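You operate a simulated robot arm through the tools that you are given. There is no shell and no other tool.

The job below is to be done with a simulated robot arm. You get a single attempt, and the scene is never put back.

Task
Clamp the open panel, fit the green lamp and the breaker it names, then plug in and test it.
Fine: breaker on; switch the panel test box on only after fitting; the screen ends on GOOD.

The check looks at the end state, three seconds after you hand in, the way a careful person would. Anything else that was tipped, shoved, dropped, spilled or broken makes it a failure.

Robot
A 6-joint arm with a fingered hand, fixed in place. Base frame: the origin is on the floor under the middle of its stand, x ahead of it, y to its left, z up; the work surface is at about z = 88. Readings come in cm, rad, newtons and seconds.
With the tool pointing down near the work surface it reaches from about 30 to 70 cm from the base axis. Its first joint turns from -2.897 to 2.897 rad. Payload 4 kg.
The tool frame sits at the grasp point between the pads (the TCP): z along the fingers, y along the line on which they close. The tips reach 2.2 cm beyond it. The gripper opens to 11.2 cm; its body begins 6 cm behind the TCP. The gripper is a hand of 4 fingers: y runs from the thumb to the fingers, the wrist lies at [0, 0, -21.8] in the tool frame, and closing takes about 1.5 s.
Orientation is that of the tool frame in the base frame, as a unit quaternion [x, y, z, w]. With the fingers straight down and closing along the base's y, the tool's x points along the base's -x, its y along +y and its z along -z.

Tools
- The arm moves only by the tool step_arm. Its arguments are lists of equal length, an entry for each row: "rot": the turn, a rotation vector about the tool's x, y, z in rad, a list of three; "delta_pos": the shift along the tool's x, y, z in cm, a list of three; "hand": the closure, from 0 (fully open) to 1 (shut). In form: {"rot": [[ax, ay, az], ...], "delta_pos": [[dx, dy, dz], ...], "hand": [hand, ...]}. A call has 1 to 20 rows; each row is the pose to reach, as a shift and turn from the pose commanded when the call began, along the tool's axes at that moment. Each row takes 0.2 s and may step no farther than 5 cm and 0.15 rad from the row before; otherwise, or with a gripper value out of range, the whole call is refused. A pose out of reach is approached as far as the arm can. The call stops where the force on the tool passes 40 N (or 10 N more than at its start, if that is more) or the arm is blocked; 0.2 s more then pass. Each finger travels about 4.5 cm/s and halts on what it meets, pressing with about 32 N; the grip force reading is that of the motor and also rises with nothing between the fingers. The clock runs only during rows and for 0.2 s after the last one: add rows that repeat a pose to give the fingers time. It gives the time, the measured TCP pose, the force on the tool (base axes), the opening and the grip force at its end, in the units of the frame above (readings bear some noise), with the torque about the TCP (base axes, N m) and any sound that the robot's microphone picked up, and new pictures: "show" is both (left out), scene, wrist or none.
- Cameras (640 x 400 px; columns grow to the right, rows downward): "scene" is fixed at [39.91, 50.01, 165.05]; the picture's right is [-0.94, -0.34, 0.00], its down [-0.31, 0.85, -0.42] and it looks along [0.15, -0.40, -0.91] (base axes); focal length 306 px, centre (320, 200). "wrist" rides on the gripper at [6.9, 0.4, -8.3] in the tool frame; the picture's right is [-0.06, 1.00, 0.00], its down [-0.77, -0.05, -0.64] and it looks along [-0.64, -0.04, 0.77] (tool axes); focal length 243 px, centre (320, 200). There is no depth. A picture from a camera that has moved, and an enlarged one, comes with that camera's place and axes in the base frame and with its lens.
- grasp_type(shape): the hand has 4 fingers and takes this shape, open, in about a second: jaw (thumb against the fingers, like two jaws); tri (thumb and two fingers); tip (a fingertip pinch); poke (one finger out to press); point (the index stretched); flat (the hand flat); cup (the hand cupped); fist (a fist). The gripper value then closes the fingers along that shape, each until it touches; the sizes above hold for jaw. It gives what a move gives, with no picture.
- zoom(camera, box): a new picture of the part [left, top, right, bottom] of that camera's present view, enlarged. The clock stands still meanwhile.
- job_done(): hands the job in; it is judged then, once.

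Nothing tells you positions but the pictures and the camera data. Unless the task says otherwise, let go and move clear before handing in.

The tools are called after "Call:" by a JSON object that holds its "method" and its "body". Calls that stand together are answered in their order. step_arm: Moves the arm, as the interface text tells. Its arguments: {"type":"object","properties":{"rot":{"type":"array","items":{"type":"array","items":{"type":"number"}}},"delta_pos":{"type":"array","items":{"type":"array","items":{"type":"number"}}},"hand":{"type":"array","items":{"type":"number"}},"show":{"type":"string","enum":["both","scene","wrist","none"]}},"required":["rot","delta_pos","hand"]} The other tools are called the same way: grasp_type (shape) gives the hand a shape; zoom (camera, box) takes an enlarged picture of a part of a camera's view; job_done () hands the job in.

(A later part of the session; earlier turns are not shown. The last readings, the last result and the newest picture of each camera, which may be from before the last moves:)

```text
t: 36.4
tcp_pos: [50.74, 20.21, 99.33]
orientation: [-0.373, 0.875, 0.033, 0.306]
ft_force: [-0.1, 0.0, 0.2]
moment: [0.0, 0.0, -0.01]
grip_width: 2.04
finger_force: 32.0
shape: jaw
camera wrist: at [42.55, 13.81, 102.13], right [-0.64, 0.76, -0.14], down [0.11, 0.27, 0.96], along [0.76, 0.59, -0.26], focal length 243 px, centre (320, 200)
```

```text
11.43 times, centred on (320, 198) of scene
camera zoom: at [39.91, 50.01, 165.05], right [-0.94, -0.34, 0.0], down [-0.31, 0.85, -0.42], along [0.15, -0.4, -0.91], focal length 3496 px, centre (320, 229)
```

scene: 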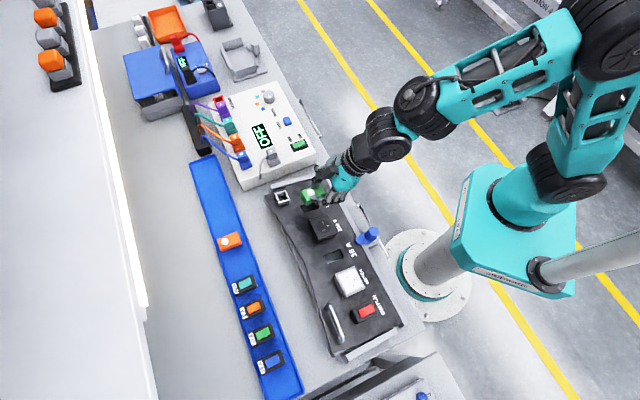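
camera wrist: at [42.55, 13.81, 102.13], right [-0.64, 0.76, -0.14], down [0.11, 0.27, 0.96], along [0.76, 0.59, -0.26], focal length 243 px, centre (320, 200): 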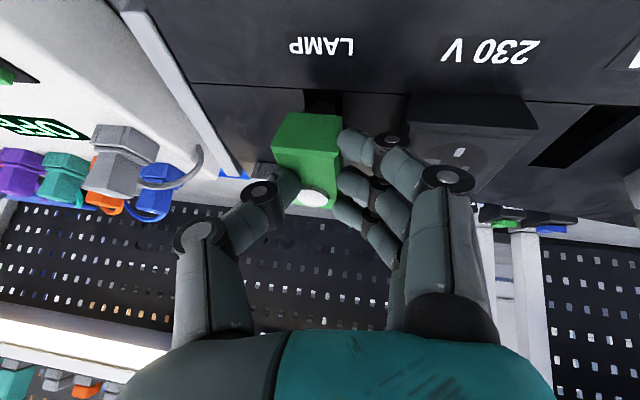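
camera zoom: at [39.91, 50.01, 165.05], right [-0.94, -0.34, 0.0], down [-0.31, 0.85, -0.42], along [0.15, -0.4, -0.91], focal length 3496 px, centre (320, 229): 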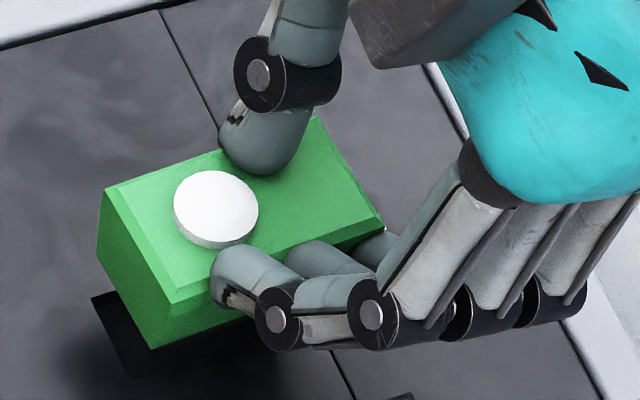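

There's no contact and the foot is entering the slot. I'll nudge it 0.15 cm outward and continue down gently.

Call:
{"method": "step_arm", "body": {"rot": [[0, 0, 0], [0, 0, 0], [0, 0, 0], [0, 0, 0]], "delta_pos": [[-0.05, 0.04, 0.28], [0.05, 0.085, 0.51], [0.14, 0.13, 0.74], [0.228, 0.173, 0.97]], "hand": [1, 1, 1, 1], "show": "none"}}

Call:
{"method": "zoom", "body": {"camera": "wrist", "box": [250, 30, 390, 118]}}

Call:
{"method": "zoom", "body": {"camera": "scene", "box": [300, 180, 340, 215]}}

```text
t: 37.4
tcp_pos: [51.23, 20.43, 98.4]
orientation: [-0.374, 0.875, 0.033, 0.305]
ft_force: [-0.3, -0.5, -1.3]
moment: [-0.01, 0.02, 0.05]
grip_width: 2.04
finger_force: 31.8
shape: jaw
```

```text
4.55 times, centred on (320, 74) of wrist
camera zoom: at [42.93, 13.87, 101.18], right [-0.64, 0.76, -0.14], down [0.11, 0.27, 0.96], along [0.76, 0.59, -0.26], focal length 1103 px, centre (320, 773)
```

zoom: 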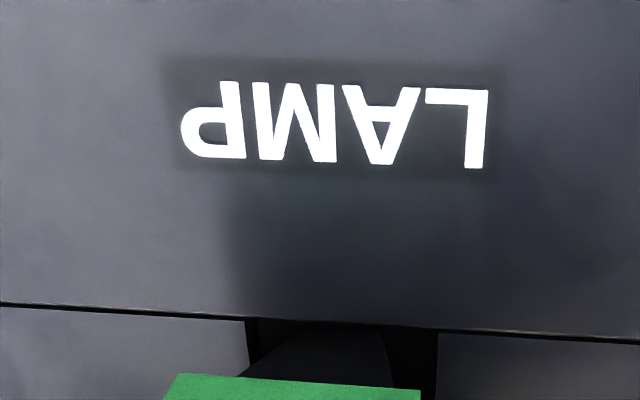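

```text
11.43 times, centred on (320, 198) of scene
camera zoom: at [39.91, 50.01, 165.05], right [-0.94, -0.34, 0.0], down [-0.31, 0.85, -0.42], along [0.15, -0.4, -0.91], focal length 3496 px, centre (320, 229)
```

zoom: 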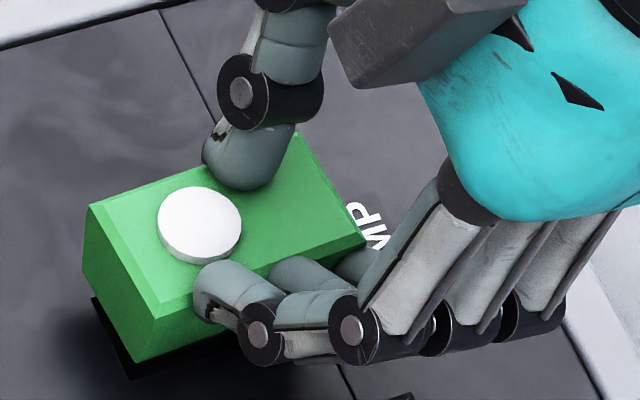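

The lamp is about 1.4 cm in with almost no force. I'll correct 0.2 cm sideways and go on towards seating.

Call:
{"method": "step_arm", "body": {"rot": [[0, 0, 0], [0, 0, 0], [0, 0, 0], [0, 0, 0]], "delta_pos": [[-0.014, 0.2, 0], [0.1, 0.25, 0.25], [0.2, 0.3, 0.5], [0.316, 0.353, 0.79]], "hand": [1, 1, 1, 1], "show": "none"}}

Call:
{"method": "zoom", "body": {"camera": "wrist", "box": [250, 30, 390, 118]}}

Call:
{"method": "zoom", "body": {"camera": "scene", "box": [300, 180, 340, 215]}}

```text
t: 38.4
tcp_pos: [51.04, 20.63, 97.55]
orientation: [-0.372, 0.876, 0.031, 0.307]
ft_force: [3.4, -3.4, 0.7]
moment: [-0.1, -0.14, -0.16]
grip_width: 2.01
finger_force: 32.6
shape: jaw
```

```text
4.55 times, centred on (320, 74) of wrist
camera zoom: at [42.88, 14.2, 100.28], right [-0.64, 0.76, -0.14], down [0.11, 0.27, 0.96], along [0.76, 0.59, -0.25], focal length 1103 px, centre (320, 773)
```

zoom: 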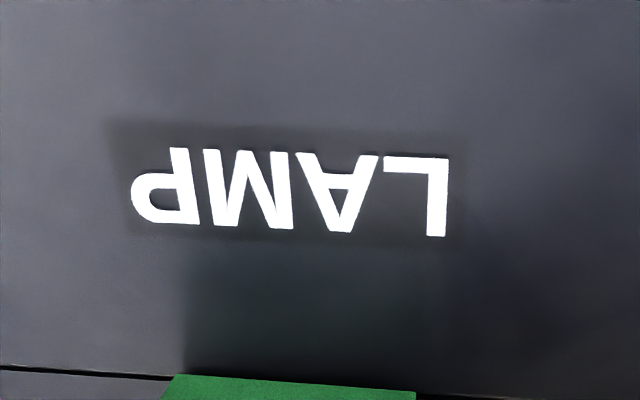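

```text
11.43 times, centred on (320, 198) of scene
camera zoom: at [39.91, 50.01, 165.05], right [-0.94, -0.34, 0.0], down [-0.31, 0.85, -0.42], along [0.15, -0.4, -0.91], focal length 3496 px, centre (320, 229)
```

zoom: 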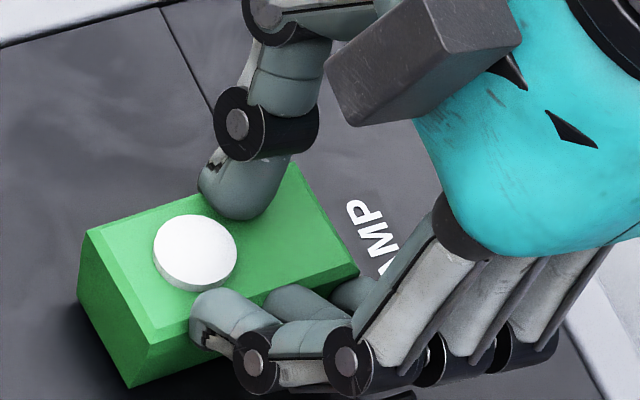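

Nearly seated. I'll press the last few millimetres in small steps and watch for contact.

Call:
{"method": "step_arm", "body": {"rot": [[0, 0, 0], [0, 0, 0], [0, 0, 0], [0, 0, 0]], "delta_pos": [[0.037, -0.03, 0.09], [0.074, -0.01, 0.18], [0.11, 0.0, 0.274], [0.15, 0.02, 0.365]], "hand": [1, 1, 1, 1], "show": "none"}}

Call:
{"method": "zoom", "body": {"camera": "scene", "box": [300, 180, 340, 215]}}

Call:
{"method": "zoom", "body": {"camera": "wrist", "box": [250, 60, 390, 148]}}

```text
t: 39.4
tcp_pos: [51.1, 20.67, 97.37]
orientation: [-0.372, 0.875, 0.032, 0.308]
ft_force: [-13.6, -10.5, 32.0]
moment: [-0.14, -0.37, -0.33]
grip_width: 2.13
finger_force: 31.8
shape: jaw
```

```text
11.43 times, centred on (320, 198) of scene
camera zoom: at [39.91, 50.01, 165.05], right [-0.94, -0.34, 0.0], down [-0.31, 0.85, -0.42], along [0.15, -0.4, -0.91], focal length 3496 px, centre (320, 229)
```

zoom: 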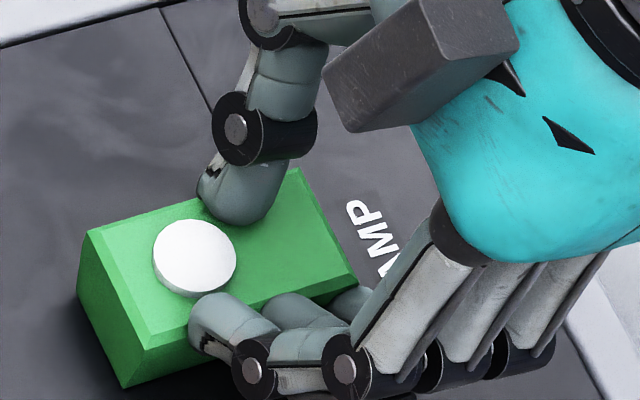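

```text
4.55 times, centred on (320, 104) of wrist
camera zoom: at [42.93, 14.27, 100.08], right [-0.64, 0.76, -0.14], down [0.11, 0.26, 0.96], along [0.76, 0.59, -0.25], focal length 1103 px, centre (320, 636)
```

zoom: 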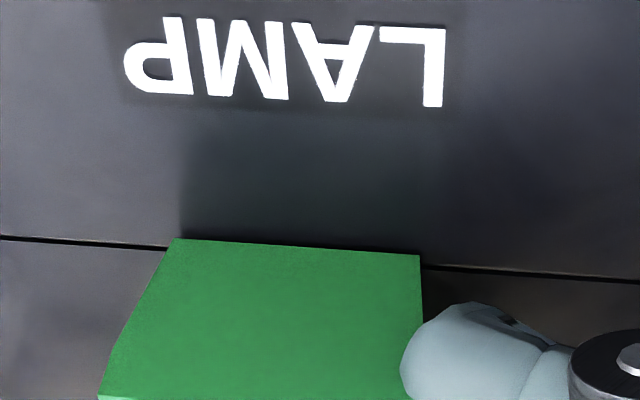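

A contact force of about 35 N along the panel normal and the flush edges say it is seated. I'll ease off, open slightly because the 230 V block is close, and back straight out along the normal.

Call:
{"method": "step_arm", "body": {"rot": [[0, 0, 0], [0, 0, 0], [0, 0, 0], [0, 0, 0], [0, 0, 0], [0, 0, 0]], "delta_pos": [[-0.055, -0.026, -0.137], [-0.055, -0.026, -0.137], [-0.055, -0.026, -0.137], [-0.055, -0.026, -0.137], [-0.055, -0.026, -0.137], [-0.055, -0.026, -0.137]], "hand": [0.9, 0.8, 0.72, 0.68, 0.68, 0.68], "show": "both"}}

Call:
{"method": "zoom", "body": {"camera": "scene", "box": [290, 175, 350, 222]}}

Call:
{"method": "zoom", "body": {"camera": "wrist", "box": [240, 60, 440, 220]}}

```text
t: 40.8
tcp_pos: [50.97, 20.69, 97.28]
orientation: [-0.374, 0.875, 0.033, 0.306]
ft_force: [-0.1, -2.6, 11.8]
moment: [-0.11, -0.14, 0.1]
grip_width: 3.06
finger_force: 0.1
shape: jaw
camera wrist: at [42.86, 14.31, 100.06], right [-0.64, 0.76, -0.14], down [0.11, 0.27, 0.96], along [0.76, 0.59, -0.26], focal length 243 px, centre (320, 200)
```

scene: 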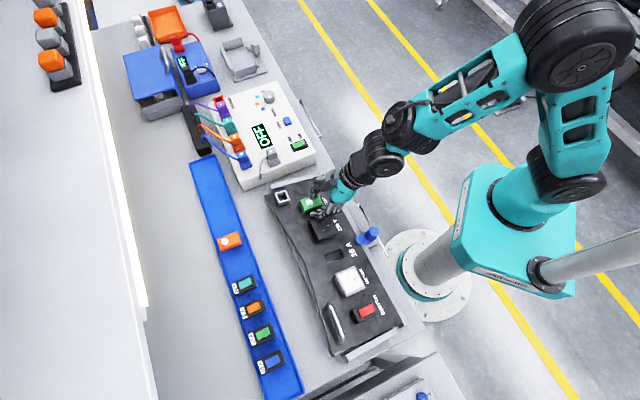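
wrist: 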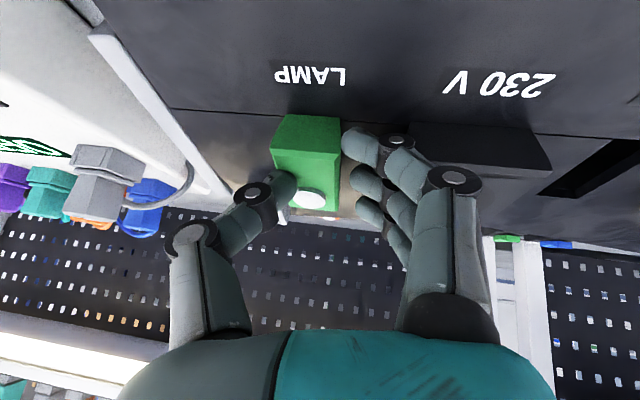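

```text
8.51 times, centred on (320, 198) of scene
camera zoom: at [39.91, 50.01, 165.05], right [-0.94, -0.34, 0.0], down [-0.31, 0.85, -0.42], along [0.15, -0.4, -0.91], focal length 2603 px, centre (320, 213)
```

zoom: 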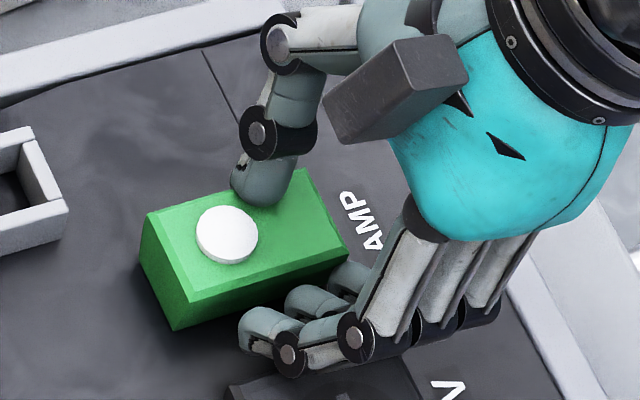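

```text
2.50 times, centred on (340, 140) of wrist
camera zoom: at [42.86, 14.31, 100.06], right [-0.64, 0.76, -0.14], down [0.11, 0.27, 0.96], along [0.76, 0.59, -0.26], focal length 606 px, centre (270, 350)
```

zoom: 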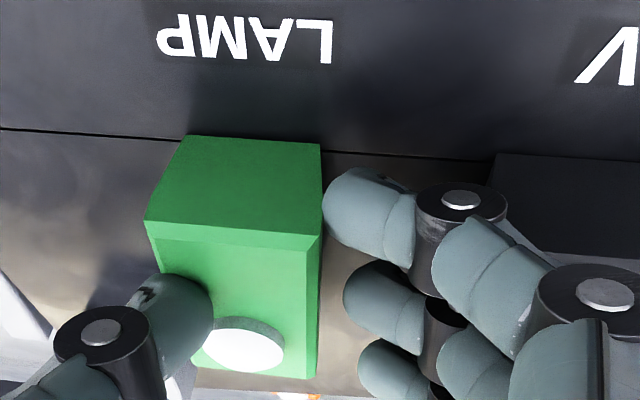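

Call:
{"method": "step_arm", "body": {"rot": [[0, 0, 0], [0, 0, 0], [0, 0, 0], [0, 0, 0], [0, 0, 0], [0, 0, 0]], "delta_pos": [[-0.11, -0.03, -0.27], [-0.22, -0.06, -0.55], [-0.37, -0.12, -0.91], [-0.73, -0.3, -1.83], [-1.1, -0.5, -2.74], [-1.84, -0.87, -4.56]], "hand": [0.66, 0.65, 0.64, 0.62, 0.6, 0.6], "show": "both"}}

Call:
{"method": "zoom", "body": {"camera": "scene", "box": [290, 175, 350, 222]}}

Call:
{"method": "zoom", "body": {"camera": "wrist", "box": [240, 40, 440, 200]}}

```text
t: 42.2
tcp_pos: [50.45, 19.92, 102.1]
orientation: [-0.373, 0.876, 0.032, 0.306]
ft_force: [-0.5, -0.4, 0.8]
moment: [0.06, 0.02, -0.02]
grip_width: 4.42
finger_force: 0.0
shape: jaw
camera wrist: at [42.12, 13.44, 104.92], right [-0.64, 0.76, -0.14], down [0.11, 0.27, 0.96], along [0.76, 0.59, -0.26], focal length 243 px, centre (320, 200)
```

scene: 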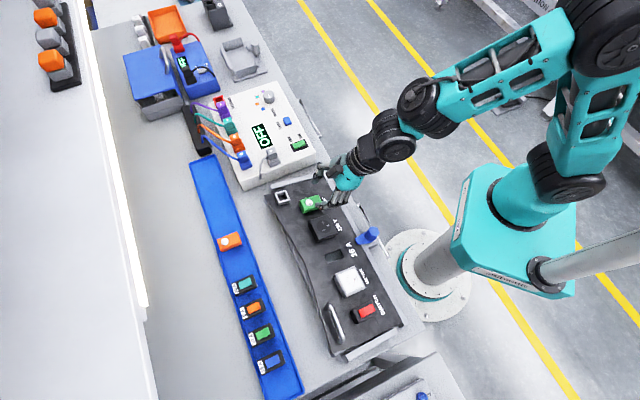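
wrist: 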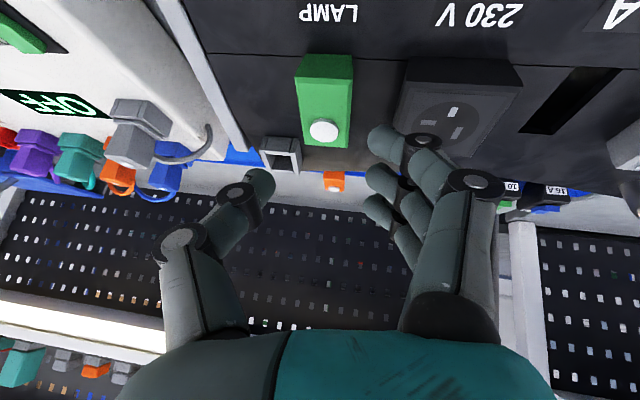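

```text
8.51 times, centred on (320, 198) of scene
camera zoom: at [39.91, 50.01, 165.05], right [-0.94, -0.34, 0.0], down [-0.31, 0.85, -0.42], along [0.15, -0.4, -0.91], focal length 2603 px, centre (320, 213)
```

zoom: 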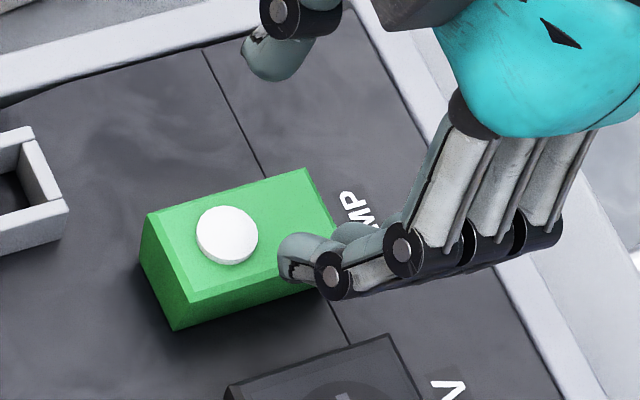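

```text
2.50 times, centred on (340, 120) of wrist
camera zoom: at [42.12, 13.44, 104.92], right [-0.64, 0.76, -0.14], down [0.11, 0.27, 0.96], along [0.76, 0.59, -0.26], focal length 606 px, centre (270, 400)
```

zoom: 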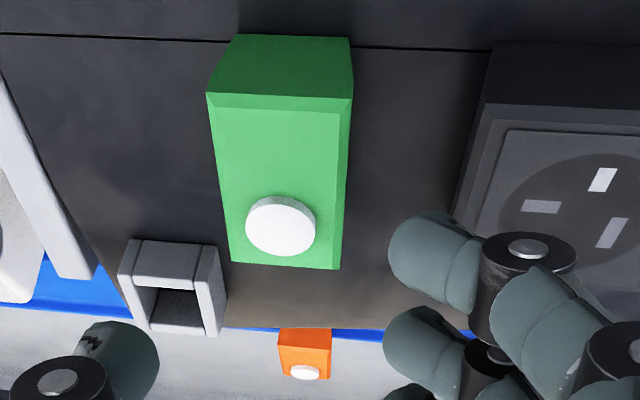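

The green lamp is seated squarely in the LAMP slot. Next is the 16 A breaker, in the last tray position. I'll move above it with the tool pre-rolled so it doesn't twist in the grip.

Call:
{"method": "step_arm", "body": {"rot": [[0, 0, 0], [-0.002, 0.04, -0.004], [-0.004, 0.08, -0.009], [-0.005, 0.12, -0.013], [-0.007, 0.16, -0.018], [-0.009, 0.2, -0.022], [-0.011, 0.24, -0.027], [-0.012, 0.28, -0.031], [-0.0136, 0.3166, -0.0358], [-0.0136, 0.3166, -0.0358], [-0.0136, 0.3166, -0.0358], [-0.0136, 0.3166, -0.0358]], "delta_pos": [[-2.8, -0.85, -4.05], [-5.3, 2.7, -2.9], [-7.8, 6.3, -1.75], [-10.4, 9.8, -0.6], [-12.9, 13.4, 0.55], [-15.4, 16.9, 1.7], [-17.9, 20.5, 2.8], [-20.4, 24, 4], [-22.95, 27.6, 5.13], [-21.2, 28.1, 7.6], [-19.53, 28.64, 10.07], [-19.53, 28.64, 10.07]], "hand": [0.6, 0.6, 0.6, 0.6, 0.6, 0.6, 0.6, 0.6, 0.62, 0.64, 0.64, 0.64], "show": "both"}}

Call:
{"method": "zoom", "body": {"camera": "wrist", "box": [220, 50, 420, 200]}}

Call:
{"method": "zoom", "body": {"camera": "scene", "box": [230, 310, 326, 390]}}

```text
t: 44.8
tcp_pos: [47.0, 55.81, 99.89]
orientation: [-0.391, 0.906, -0.025, 0.163]
ft_force: [0.0, 0.3, -0.9]
moment: [-0.01, 0.01, 0.0]
grip_width: 4.08
finger_force: 0.0
shape: jaw
out of reach, approached as far as the arm can: row 9, 10
camera wrist: at [39.7, 50.53, 105.72], right [-0.66, 0.74, -0.16], down [0.32, 0.46, 0.83], along [0.68, 0.49, -0.54], focal length 243 px, centre (320, 200)
```

scene: 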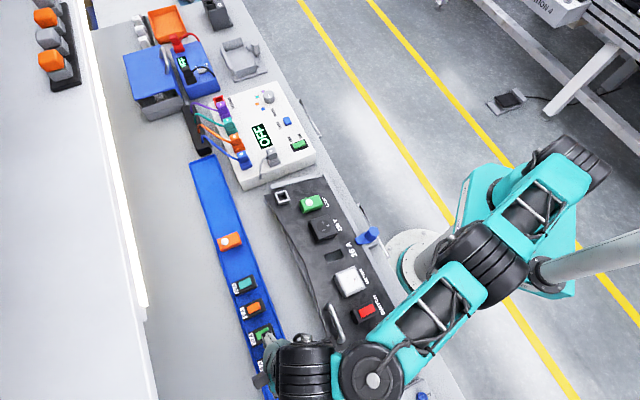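
wrist: 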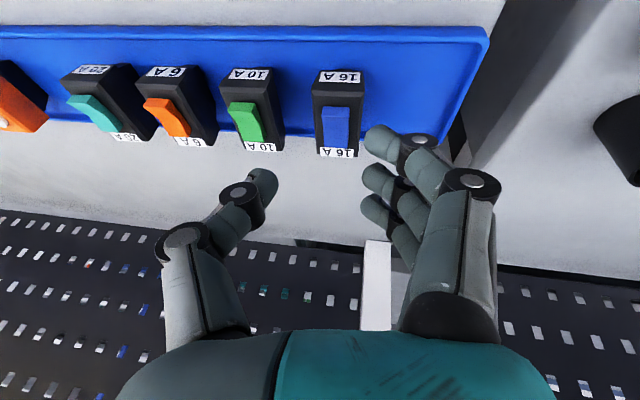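

```text
2.67 times, centred on (320, 125) of wrist
camera zoom: at [39.7, 50.53, 105.72], right [-0.66, 0.74, -0.16], down [0.32, 0.46, 0.83], along [0.68, 0.49, -0.54], focal length 647 px, centre (320, 400)
```

zoom: 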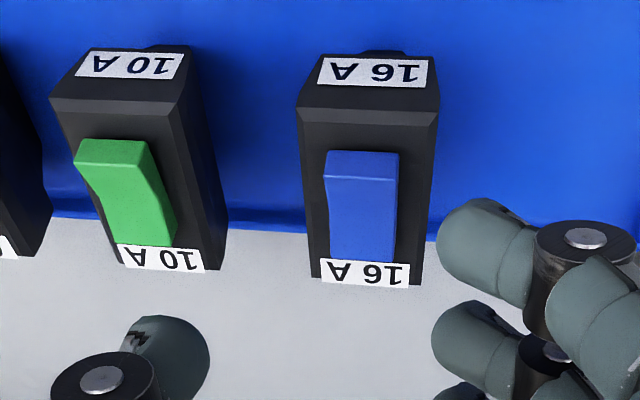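

```text
5.00 times, centred on (278, 350) of scene
camera zoom: at [39.91, 50.01, 165.05], right [-0.94, -0.34, 0.0], down [-0.31, 0.85, -0.42], along [0.15, -0.4, -0.91], focal length 1529 px, centre (530, -550)
```

zoom: 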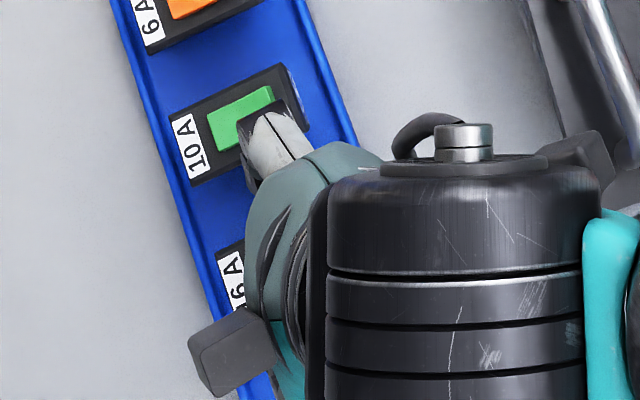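

The hand is in place over the 16 A breaker, which is at about e1=−6.3, e2=74.05 in the bench frame. I'll align and descend around it.

Call:
{"method": "step_arm", "body": {"rot": [[0, 0, 0], [0, 0, 0], [0, 0, 0], [0, 0, 0], [0, 0, 0]], "delta_pos": [[-0.85, 0.34, 0.19], [-0.44, 0.6, 1.61], [-0.03, 0.86, 3.03], [0.33, 1.08, 4.26], [0.605, 1.255, 5.2]], "hand": [0.64, 0.64, 0.64, 0.64, 0.64], "show": "wrist"}}

Call:
{"method": "zoom", "body": {"camera": "wrist", "box": [220, 100, 420, 225]}}

```text
t: 46.0
tcp_pos: [47.28, 56.46, 94.77]
orientation: [-0.391, 0.906, -0.026, 0.162]
ft_force: [0.5, -0.5, -0.3]
moment: [0.01, 0.01, -0.01]
grip_width: 4.09
finger_force: 0.0
shape: jaw
out of reach, approached as far as the arm can: row 1, 2
camera wrist: at [39.96, 51.16, 100.55], right [-0.66, 0.74, -0.16], down [0.32, 0.46, 0.82], along [0.68, 0.49, -0.54], focal length 243 px, centre (320, 200)
```

wrist: 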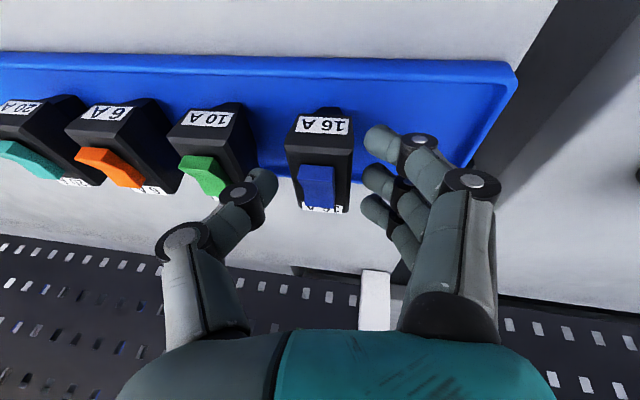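

```text
3.20 times, centred on (320, 162) of wrist
camera zoom: at [39.96, 51.16, 100.55], right [-0.66, 0.74, -0.16], down [0.32, 0.46, 0.82], along [0.68, 0.49, -0.54], focal length 776 px, centre (320, 320)
```

zoom: 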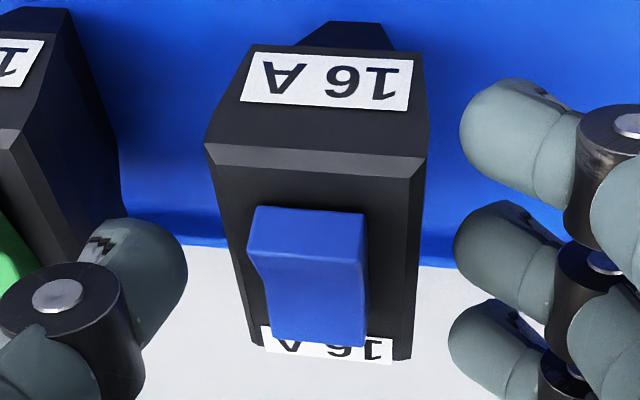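

Both sides are clear of the 16 A breaker and its neighbour. I'll close on it.

Call:
{"method": "step_arm", "body": {"rot": [[0, 0, 0], [0, 0, 0], [0, 0, 0], [0, 0, 0], [0, 0, 0], [0, 0, 0], [0, 0, 0]], "delta_pos": [[0, 0, 0], [0, 0, 0], [0, 0, 0], [0, 0, 0], [0, 0, 0], [0, 0, 0], [0, 0, 0]], "hand": [0.7, 0.75, 0.8, 0.85, 0.9, 1, 1], "show": "none"}}

Call:
{"method": "zoom", "body": {"camera": "wrist", "box": [220, 100, 420, 225]}}

```text
t: 47.6
tcp_pos: [47.25, 56.48, 94.71]
orientation: [-0.39, 0.906, -0.027, 0.161]
ft_force: [-1.2, 0.3, -0.1]
moment: [0.02, 0.02, 0.0]
grip_width: 1.83
finger_force: 32.1
shape: jaw
```

```text
3.20 times, centred on (320, 162) of wrist
camera zoom: at [39.96, 51.16, 100.57], right [-0.66, 0.74, -0.16], down [0.32, 0.46, 0.82], along [0.68, 0.49, -0.54], focal length 776 px, centre (320, 320)
```

zoom: 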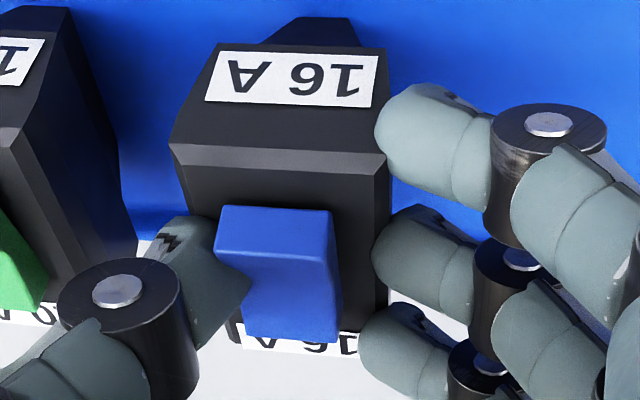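

Call:
{"method": "step_arm", "body": {"rot": [[0, 0, 0], [0, 0, 0], [0, 0, 0], [0, 0, 0], [0, 0, 0]], "delta_pos": [[-0.28, -0.17, -0.95], [-0.55, -0.35, -1.9], [-0.83, -0.52, -2.84], [-0.4, -0.7, -4.5], [0.2, -0.9, -6]], "hand": [1, 1, 1, 1, 1], "show": "both"}}

Call:
{"method": "zoom", "body": {"camera": "wrist", "box": [220, 100, 420, 225]}}

```text
t: 48.8
tcp_pos: [45.91, 55.55, 100.45]
orientation: [-0.39, 0.906, -0.026, 0.162]
ft_force: [0.0, 0.5, -0.3]
moment: [-0.01, -0.03, 0.01]
grip_width: 1.83
finger_force: 31.5
shape: jaw
camera wrist: at [38.43, 50.12, 106.31], right [-0.66, 0.74, -0.16], down [0.32, 0.46, 0.82], along [0.68, 0.49, -0.54], focal length 243 px, centre (320, 200)
```

scene: 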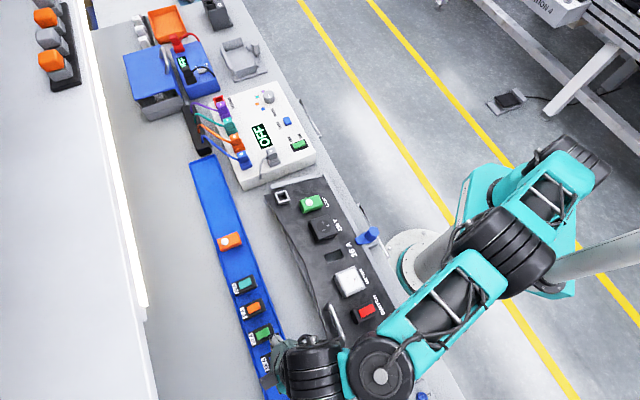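
wrist: 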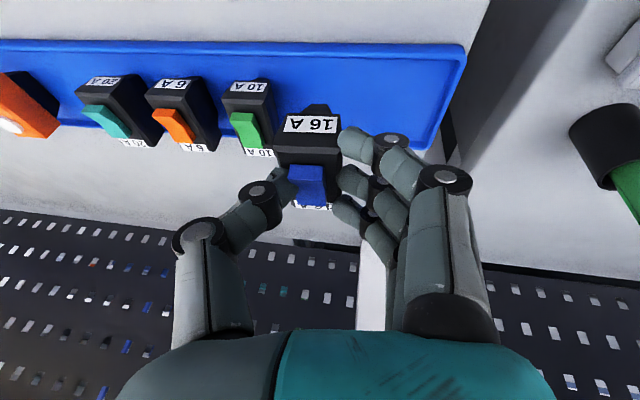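

```text
3.20 times, centred on (320, 162) of wrist
camera zoom: at [38.43, 50.12, 106.31], right [-0.66, 0.74, -0.16], down [0.32, 0.46, 0.82], along [0.68, 0.49, -0.54], focal length 776 px, centre (320, 320)
```

zoom: 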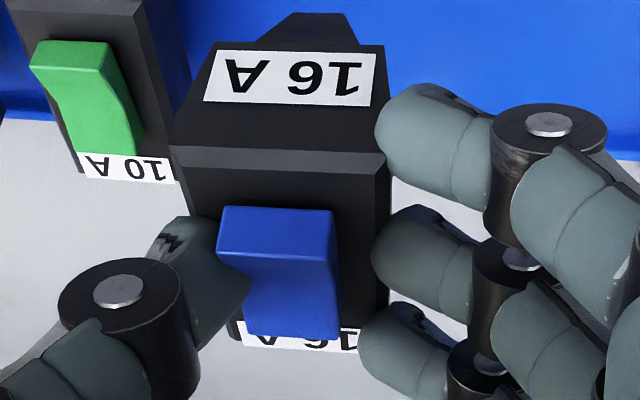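

The 16 A breaker came up straight. I'll carry it high over the panel handle and meter to hover above the 16 A slot, matching the panel tilt.

Call:
{"method": "step_arm", "body": {"rot": [[0, 0, 0], [0, 0, 0], [0, 0, 0], [0, 0, 0], [-0.008, -0.054, 0.011], [-0.016, -0.109, 0.022], [-0.024, -0.163, 0.033], [-0.032, -0.2175, 0.0437], [-0.032, -0.2175, 0.0437], [-0.032, -0.2175, 0.0437], [-0.032, -0.2175, 0.0437]], "delta_pos": [[1.31, -0.3, -2.2], [2.625, -0.594, -4.416], [5.0, -2.85, -7.07], [7.35, -5.1, -9.73], [10.34, -7.74, -10.12], [13.33, -10.37, -10.51], [16.31, -13.0, -10.9], [19.3, -15.64, -11.29], [20.05, -15.2, -8.73], [20.79, -14.71, -6.17], [20.79, -14.71, -6.17]], "hand": [1, 1, 1, 1, 1, 1, 1, 1, 1, 1, 1], "show": "both"}}

Call:
{"method": "zoom", "body": {"camera": "wrist", "box": [250, 30, 390, 118]}}

Call:
{"method": "zoom", "body": {"camera": "wrist", "box": [240, 80, 400, 220]}}

Call:
{"method": "zoom", "body": {"camera": "scene", "box": [300, 200, 380, 290]}}

```text
t: 51.2
tcp_pos: [40.78, 29.71, 103.33]
orientation: [-0.373, 0.892, 0.034, 0.254]
ft_force: [0.4, 0.5, 0.1]
moment: [0.02, 0.04, -0.01]
grip_width: 1.52
finger_force: 31.3
shape: jaw
camera wrist: at [32.82, 23.45, 107.18], right [-0.64, 0.76, -0.1], down [0.21, 0.3, 0.93], along [0.73, 0.58, -0.35], focal length 243 px, centre (320, 200)
```

scene: 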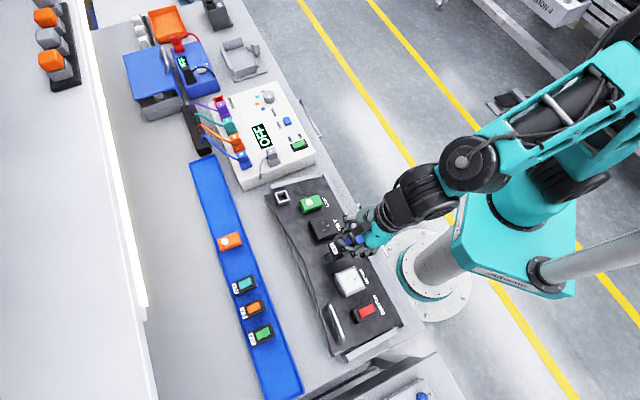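
wrist: 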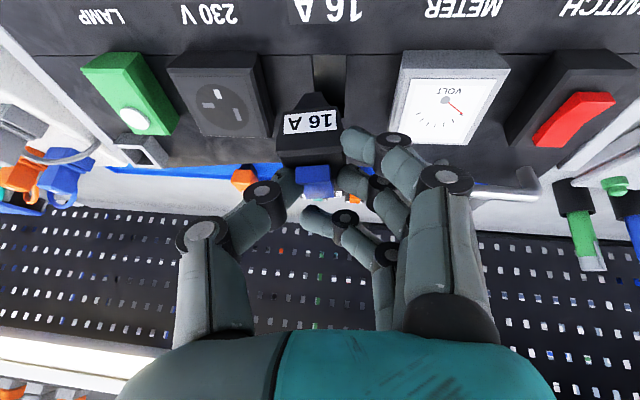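

```text
4.55 times, centred on (320, 74) of wrist
camera zoom: at [32.82, 23.45, 107.18], right [-0.64, 0.76, -0.1], down [0.21, 0.3, 0.93], along [0.73, 0.58, -0.35], focal length 1103 px, centre (320, 773)
```

zoom: 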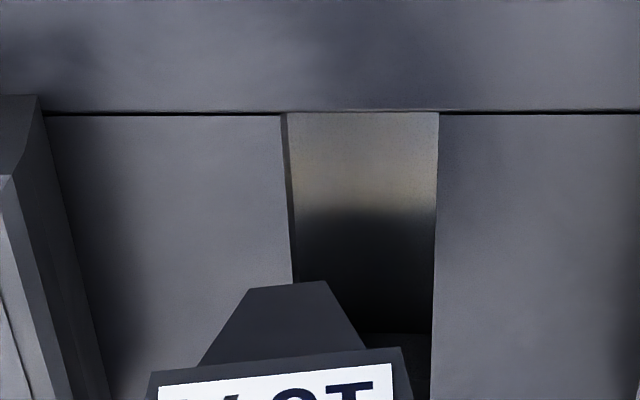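

```text
2.86 times, centred on (320, 150) of wrist
camera zoom: at [32.82, 23.45, 107.18], right [-0.64, 0.76, -0.1], down [0.21, 0.3, 0.93], along [0.73, 0.58, -0.35], focal length 693 px, centre (320, 343)
```

zoom: 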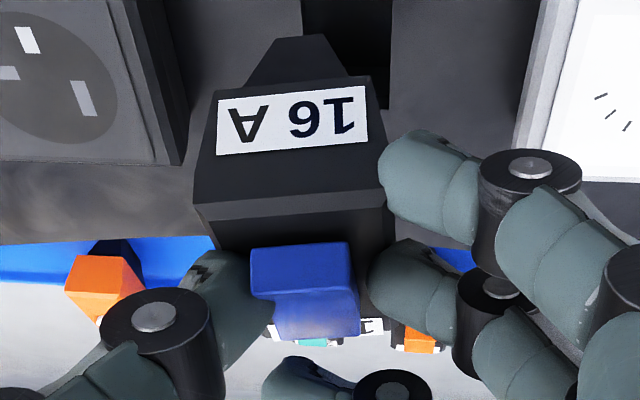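

```text
4.44 times, centred on (340, 245) of scene
camera zoom: at [39.91, 50.01, 165.05], right [-0.94, -0.34, 0.0], down [-0.31, 0.85, -0.42], along [0.15, -0.4, -0.91], focal length 1359 px, centre (231, 0)
```

zoom: 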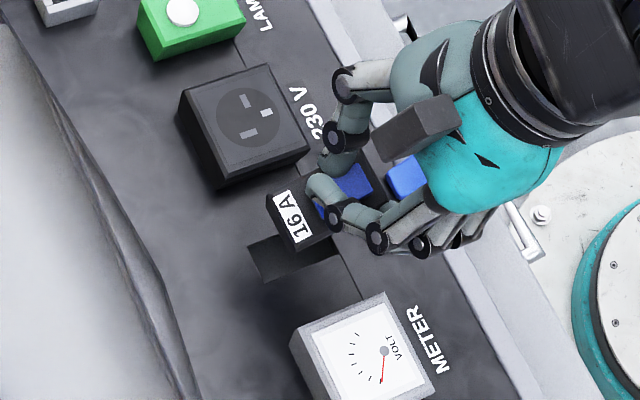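

The far finger slipped past the breaker's end on the way, and the breaker rolled a few degrees. I'll look more closely before correcting.

Call:
{"method": "zoom", "body": {"camera": "scene", "box": [315, 220, 365, 265]}}

Call:
{"method": "zoom", "body": {"camera": "wrist", "box": [270, 80, 370, 220]}}

```text
8.89 times, centred on (340, 242) of scene
camera zoom: at [39.91, 50.01, 165.05], right [-0.94, -0.34, 0.0], down [-0.31, 0.85, -0.42], along [0.15, -0.4, -0.91], focal length 2719 px, centre (142, -178)
```

zoom: 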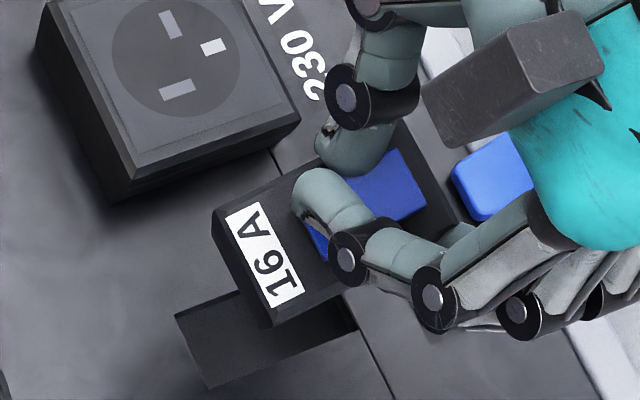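

```text
2.86 times, centred on (320, 150) of wrist
camera zoom: at [32.82, 23.45, 107.18], right [-0.64, 0.76, -0.1], down [0.21, 0.3, 0.93], along [0.73, 0.58, -0.35], focal length 693 px, centre (320, 343)
```

zoom: 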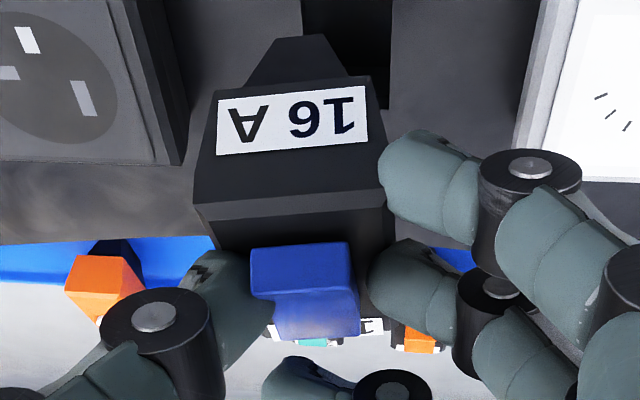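

Call:
{"method": "step_arm", "body": {"rot": [[-0.055, 0.001, 0.027], [-0.109, 0.002, 0.055], [-0.109, 0.002, 0.055]], "delta_pos": [[0, 0, 0], [0, 0, 0], [0, 0, 0]], "hand": [1, 1, 1], "show": "wrist"}}

Call:
{"method": "zoom", "body": {"camera": "wrist", "box": [240, 40, 400, 140]}}

Call:
{"method": "zoom", "body": {"camera": "scene", "box": [315, 220, 365, 265]}}

```text
t: 52.0
tcp_pos: [40.69, 29.83, 103.28]
orientation: [-0.362, 0.899, 0.089, 0.231]
ft_force: [0.0, 0.0, -0.3]
moment: [-0.06, -0.02, 0.01]
grip_width: 1.51
finger_force: 32.4
shape: jaw
camera wrist: at [33.1, 23.13, 107.22], right [-0.65, 0.76, 0.02], down [0.29, 0.22, 0.93], along [0.7, 0.61, -0.36], focal length 243 px, centre (320, 200)
```

wrist: 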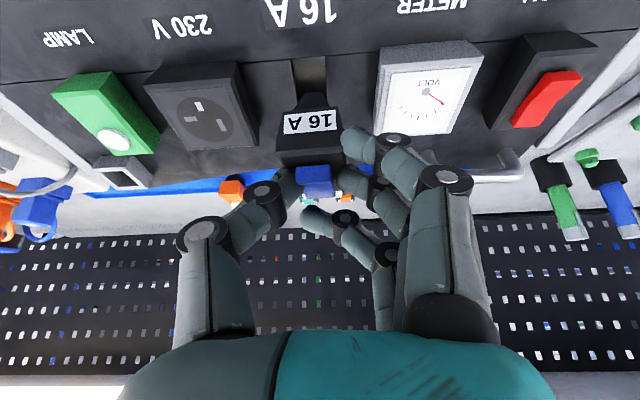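

```text
4.00 times, centred on (320, 90) of wrist
camera zoom: at [33.1, 23.13, 107.22], right [-0.65, 0.76, 0.02], down [0.29, 0.22, 0.93], along [0.7, 0.61, -0.36], focal length 970 px, centre (320, 640)
```

zoom: 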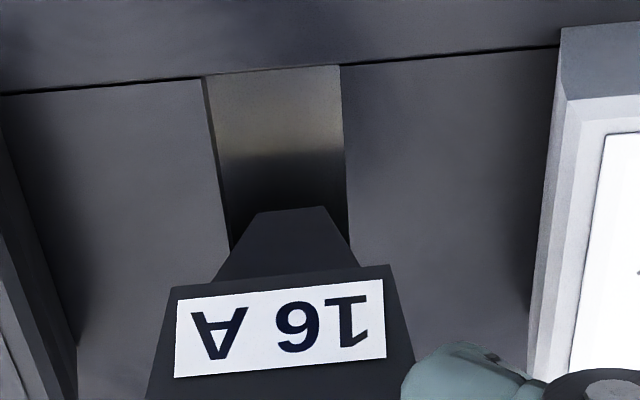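

```text
8.89 times, centred on (340, 242) of scene
camera zoom: at [39.91, 50.01, 165.05], right [-0.94, -0.34, 0.0], down [-0.31, 0.85, -0.42], along [0.15, -0.4, -0.91], focal length 2719 px, centre (142, -178)
```

zoom: 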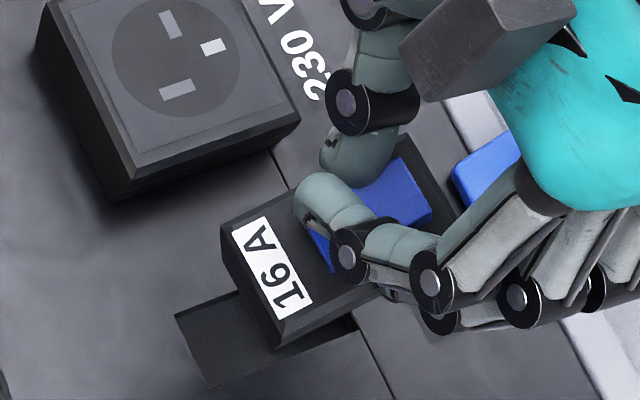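

The breaker has also pitched by about 0.3 rad in the hand, with its far end dipping. I'll tilt the tool by the same amount to bring it back square with the panel, keep its foot over the slot, and re-check.

Call:
{"method": "step_arm", "body": {"rot": [[0.005, -0.1, 0.016], [0.01, -0.2, 0.032], [0.014, -0.29, 0.045], [0.014, -0.29, 0.045]], "delta_pos": [[0.3, -0.05, 0], [0.6, -0.1, 0.1], [0.95, -0.15, 0.3], [1.1, -0.15, 0.6]], "hand": [1, 1, 1, 1], "show": "both"}}

Call:
{"method": "zoom", "body": {"camera": "wrist", "box": [240, 40, 400, 140]}}

Call:
{"method": "zoom", "body": {"camera": "wrist", "box": [256, 90, 384, 220]}}

Call:
{"method": "zoom", "body": {"camera": "scene", "box": [315, 220, 365, 265]}}

```text
t: 53.0
tcp_pos: [40.37, 29.3, 102.17]
orientation: [-0.324, 0.864, 0.14, 0.359]
ft_force: [-0.5, -0.5, -0.7]
moment: [0.0, 0.02, -0.02]
grip_width: 1.47
finger_force: 32.2
shape: jaw
camera wrist: at [31.97, 22.48, 103.09], right [-0.62, 0.78, 0.05], down [0.1, 0.01, 0.99], along [0.77, 0.63, -0.08], focal length 243 px, centre (320, 200)
```

scene: 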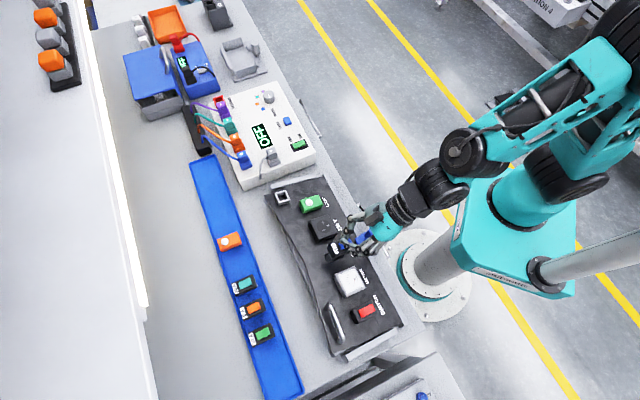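
wrist: 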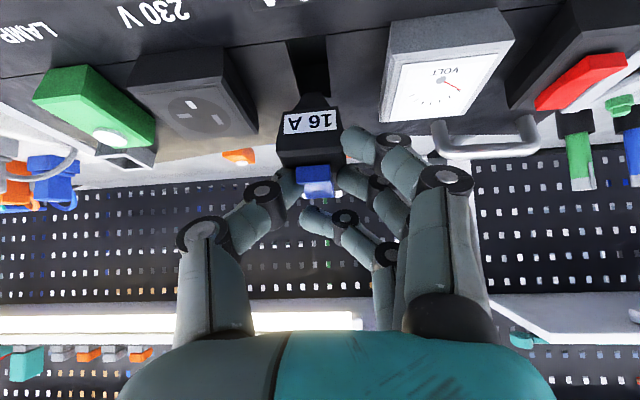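

```text
4.00 times, centred on (320, 90) of wrist
camera zoom: at [31.97, 22.48, 103.09], right [-0.62, 0.78, 0.05], down [0.1, 0.01, 0.99], along [0.77, 0.63, -0.08], focal length 970 px, centre (320, 640)
```

zoom: 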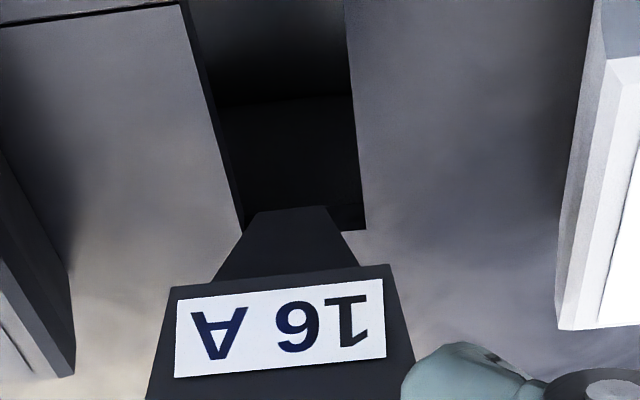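

```text
3.08 times, centred on (320, 155) of wrist
camera zoom: at [31.97, 22.48, 103.09], right [-0.62, 0.78, 0.05], down [0.1, 0.01, 0.99], along [0.77, 0.63, -0.08], focal length 746 px, centre (320, 338)
```

zoom: 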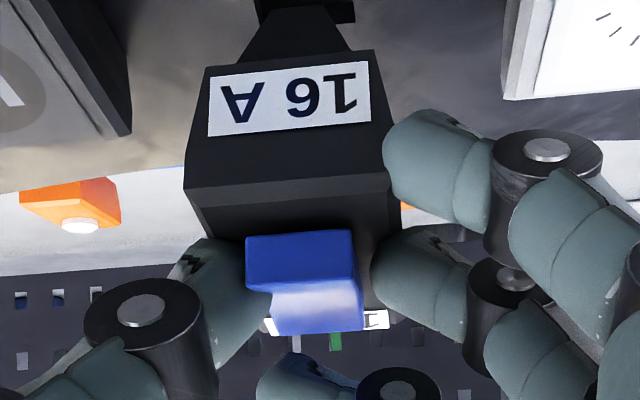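

```text
8.89 times, centred on (340, 242) of scene
camera zoom: at [39.91, 50.01, 165.05], right [-0.94, -0.34, 0.0], down [-0.31, 0.85, -0.42], along [0.15, -0.4, -0.91], focal length 2719 px, centre (142, -178)
```

zoom: 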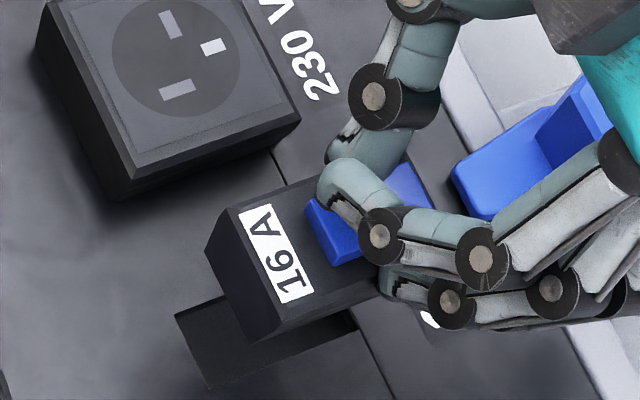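

The breaker is now square with the panel, its foot about 1.3 cm above the slot. I'll shift slightly and go down 1 cm to compare at close range.

Call:
{"method": "step_arm", "body": {"rot": [[0, 0, 0], [0, 0, 0], [0, 0, 0]], "delta_pos": [[0.2, -0.15, 0.2], [0.4, -0.15, 0.5], [0.617, -0.151, 0.793]], "hand": [1, 1, 1], "show": "none"}}

Call:
{"method": "zoom", "body": {"camera": "wrist", "box": [240, 30, 400, 130]}}

Call:
{"method": "zoom", "body": {"camera": "scene", "box": [315, 225, 360, 265]}}

```text
t: 53.8
tcp_pos: [40.63, 29.08, 101.17]
orientation: [-0.324, 0.864, 0.139, 0.359]
ft_force: [-0.1, 0.0, -0.4]
moment: [-0.02, -0.01, -0.03]
grip_width: 1.51
finger_force: 31.8
shape: jaw
```

```text
4.00 times, centred on (320, 80) of wrist
camera zoom: at [32.22, 22.42, 102.11], right [-0.62, 0.78, 0.05], down [0.1, 0.01, 0.99], along [0.77, 0.63, -0.08], focal length 970 px, centre (320, 680)
```

zoom: 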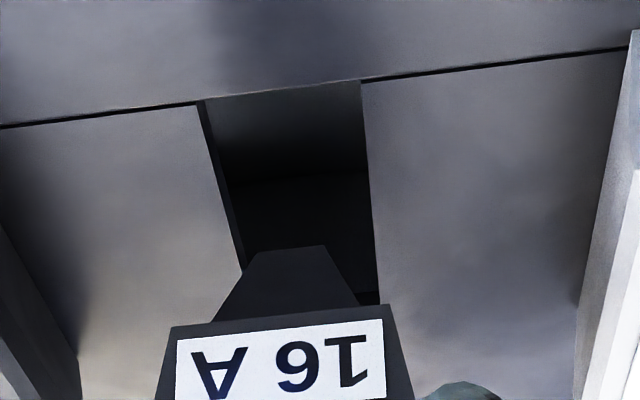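

```text
10.00 times, centred on (338, 245) of scene
camera zoom: at [39.91, 50.01, 165.05], right [-0.94, -0.34, 0.0], down [-0.31, 0.85, -0.42], along [0.15, -0.4, -0.91], focal length 3059 px, centre (145, -250)
```

zoom: 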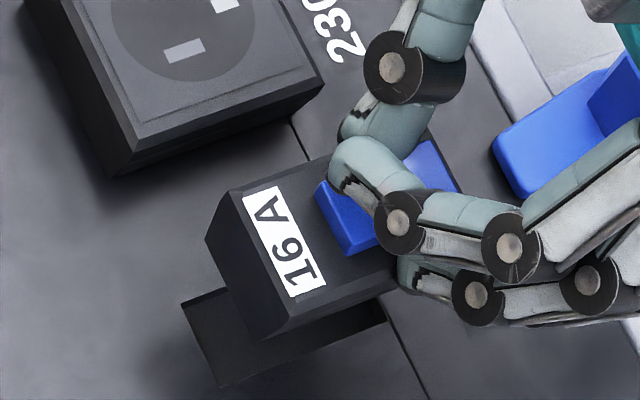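

Call:
{"method": "zoom", "body": {"camera": "scene", "box": [330, 238, 354, 264]}}

Call:
{"method": "zoom", "body": {"camera": "wrist", "box": [270, 70, 370, 150]}}

```text
15.38 times, centred on (342, 251) of scene
camera zoom: at [39.91, 50.01, 165.05], right [-0.94, -0.34, 0.0], down [-0.31, 0.85, -0.42], along [0.15, -0.4, -0.91], focal length 4706 px, centre (-18, -585)
```

zoom: 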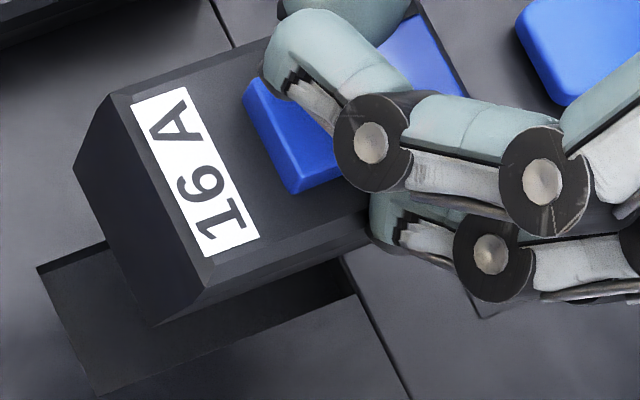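

```text
5.00 times, centred on (320, 110) of wrist
camera zoom: at [32.22, 22.42, 102.11], right [-0.62, 0.78, 0.05], down [0.1, 0.01, 0.99], along [0.77, 0.63, -0.08], focal length 1213 px, centre (320, 650)
```

zoom: 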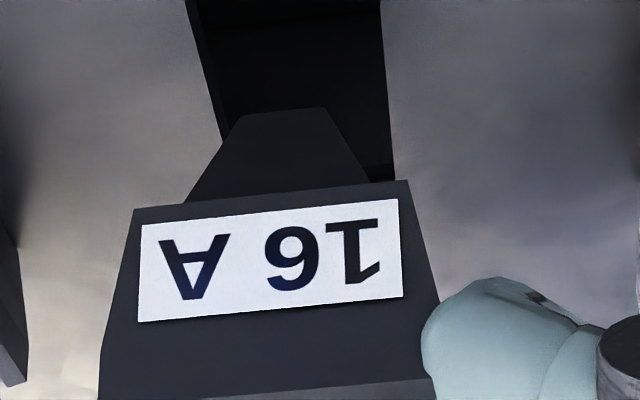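

A small residual pitch remains. I'll take out 0.07 rad and ease the foot down into the slot.

Call:
{"method": "step_arm", "body": {"rot": [[0, 0.07, 0], [0, 0.07, 0], [0, 0.07, 0], [0, 0.07, 0]], "delta_pos": [[-0.274, 0.081, 0.176], [-0.057, 0.083, 0.512], [0.159, 0.085, 0.849], [0.376, 0.087, 1.185]], "hand": [1, 1, 1, 1], "show": "none"}}

Call:
{"method": "zoom", "body": {"camera": "wrist", "box": [240, 30, 400, 130]}}

Call:
{"method": "zoom", "body": {"camera": "scene", "box": [328, 236, 356, 264]}}

```text
t: 54.8
tcp_pos: [40.77, 29.74, 100.11]
orientation: [-0.33, 0.876, 0.129, 0.328]
ft_force: [-0.3, -0.8, -0.3]
moment: [0.02, 0.02, 0.0]
grip_width: 1.49
finger_force: 31.3
shape: jaw
```

```text
4.00 times, centred on (320, 80) of wrist
camera zoom: at [32.58, 22.89, 101.7], right [-0.62, 0.78, 0.05], down [0.15, 0.06, 0.99], along [0.77, 0.62, -0.15], focal length 970 px, centre (320, 680)
```

zoom: 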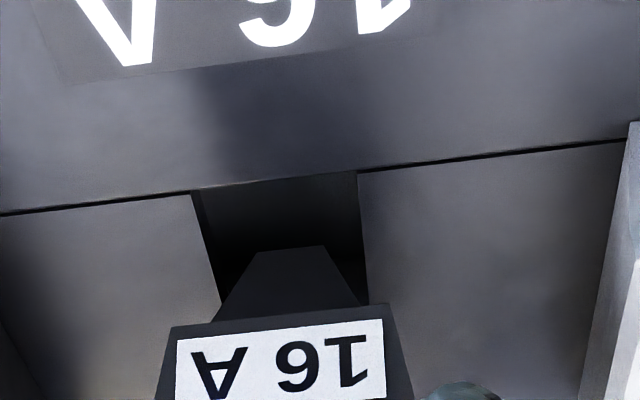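

```text
14.29 times, centred on (342, 250) of scene
camera zoom: at [39.91, 50.01, 165.05], right [-0.94, -0.34, 0.0], down [-0.31, 0.85, -0.42], along [0.15, -0.4, -0.91], focal length 4369 px, centre (6, -514)
```

zoom: 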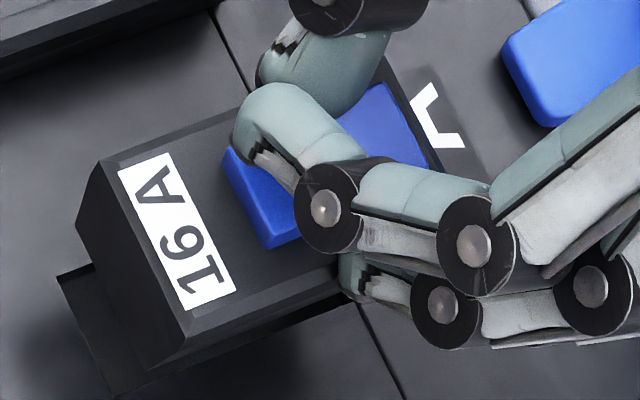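

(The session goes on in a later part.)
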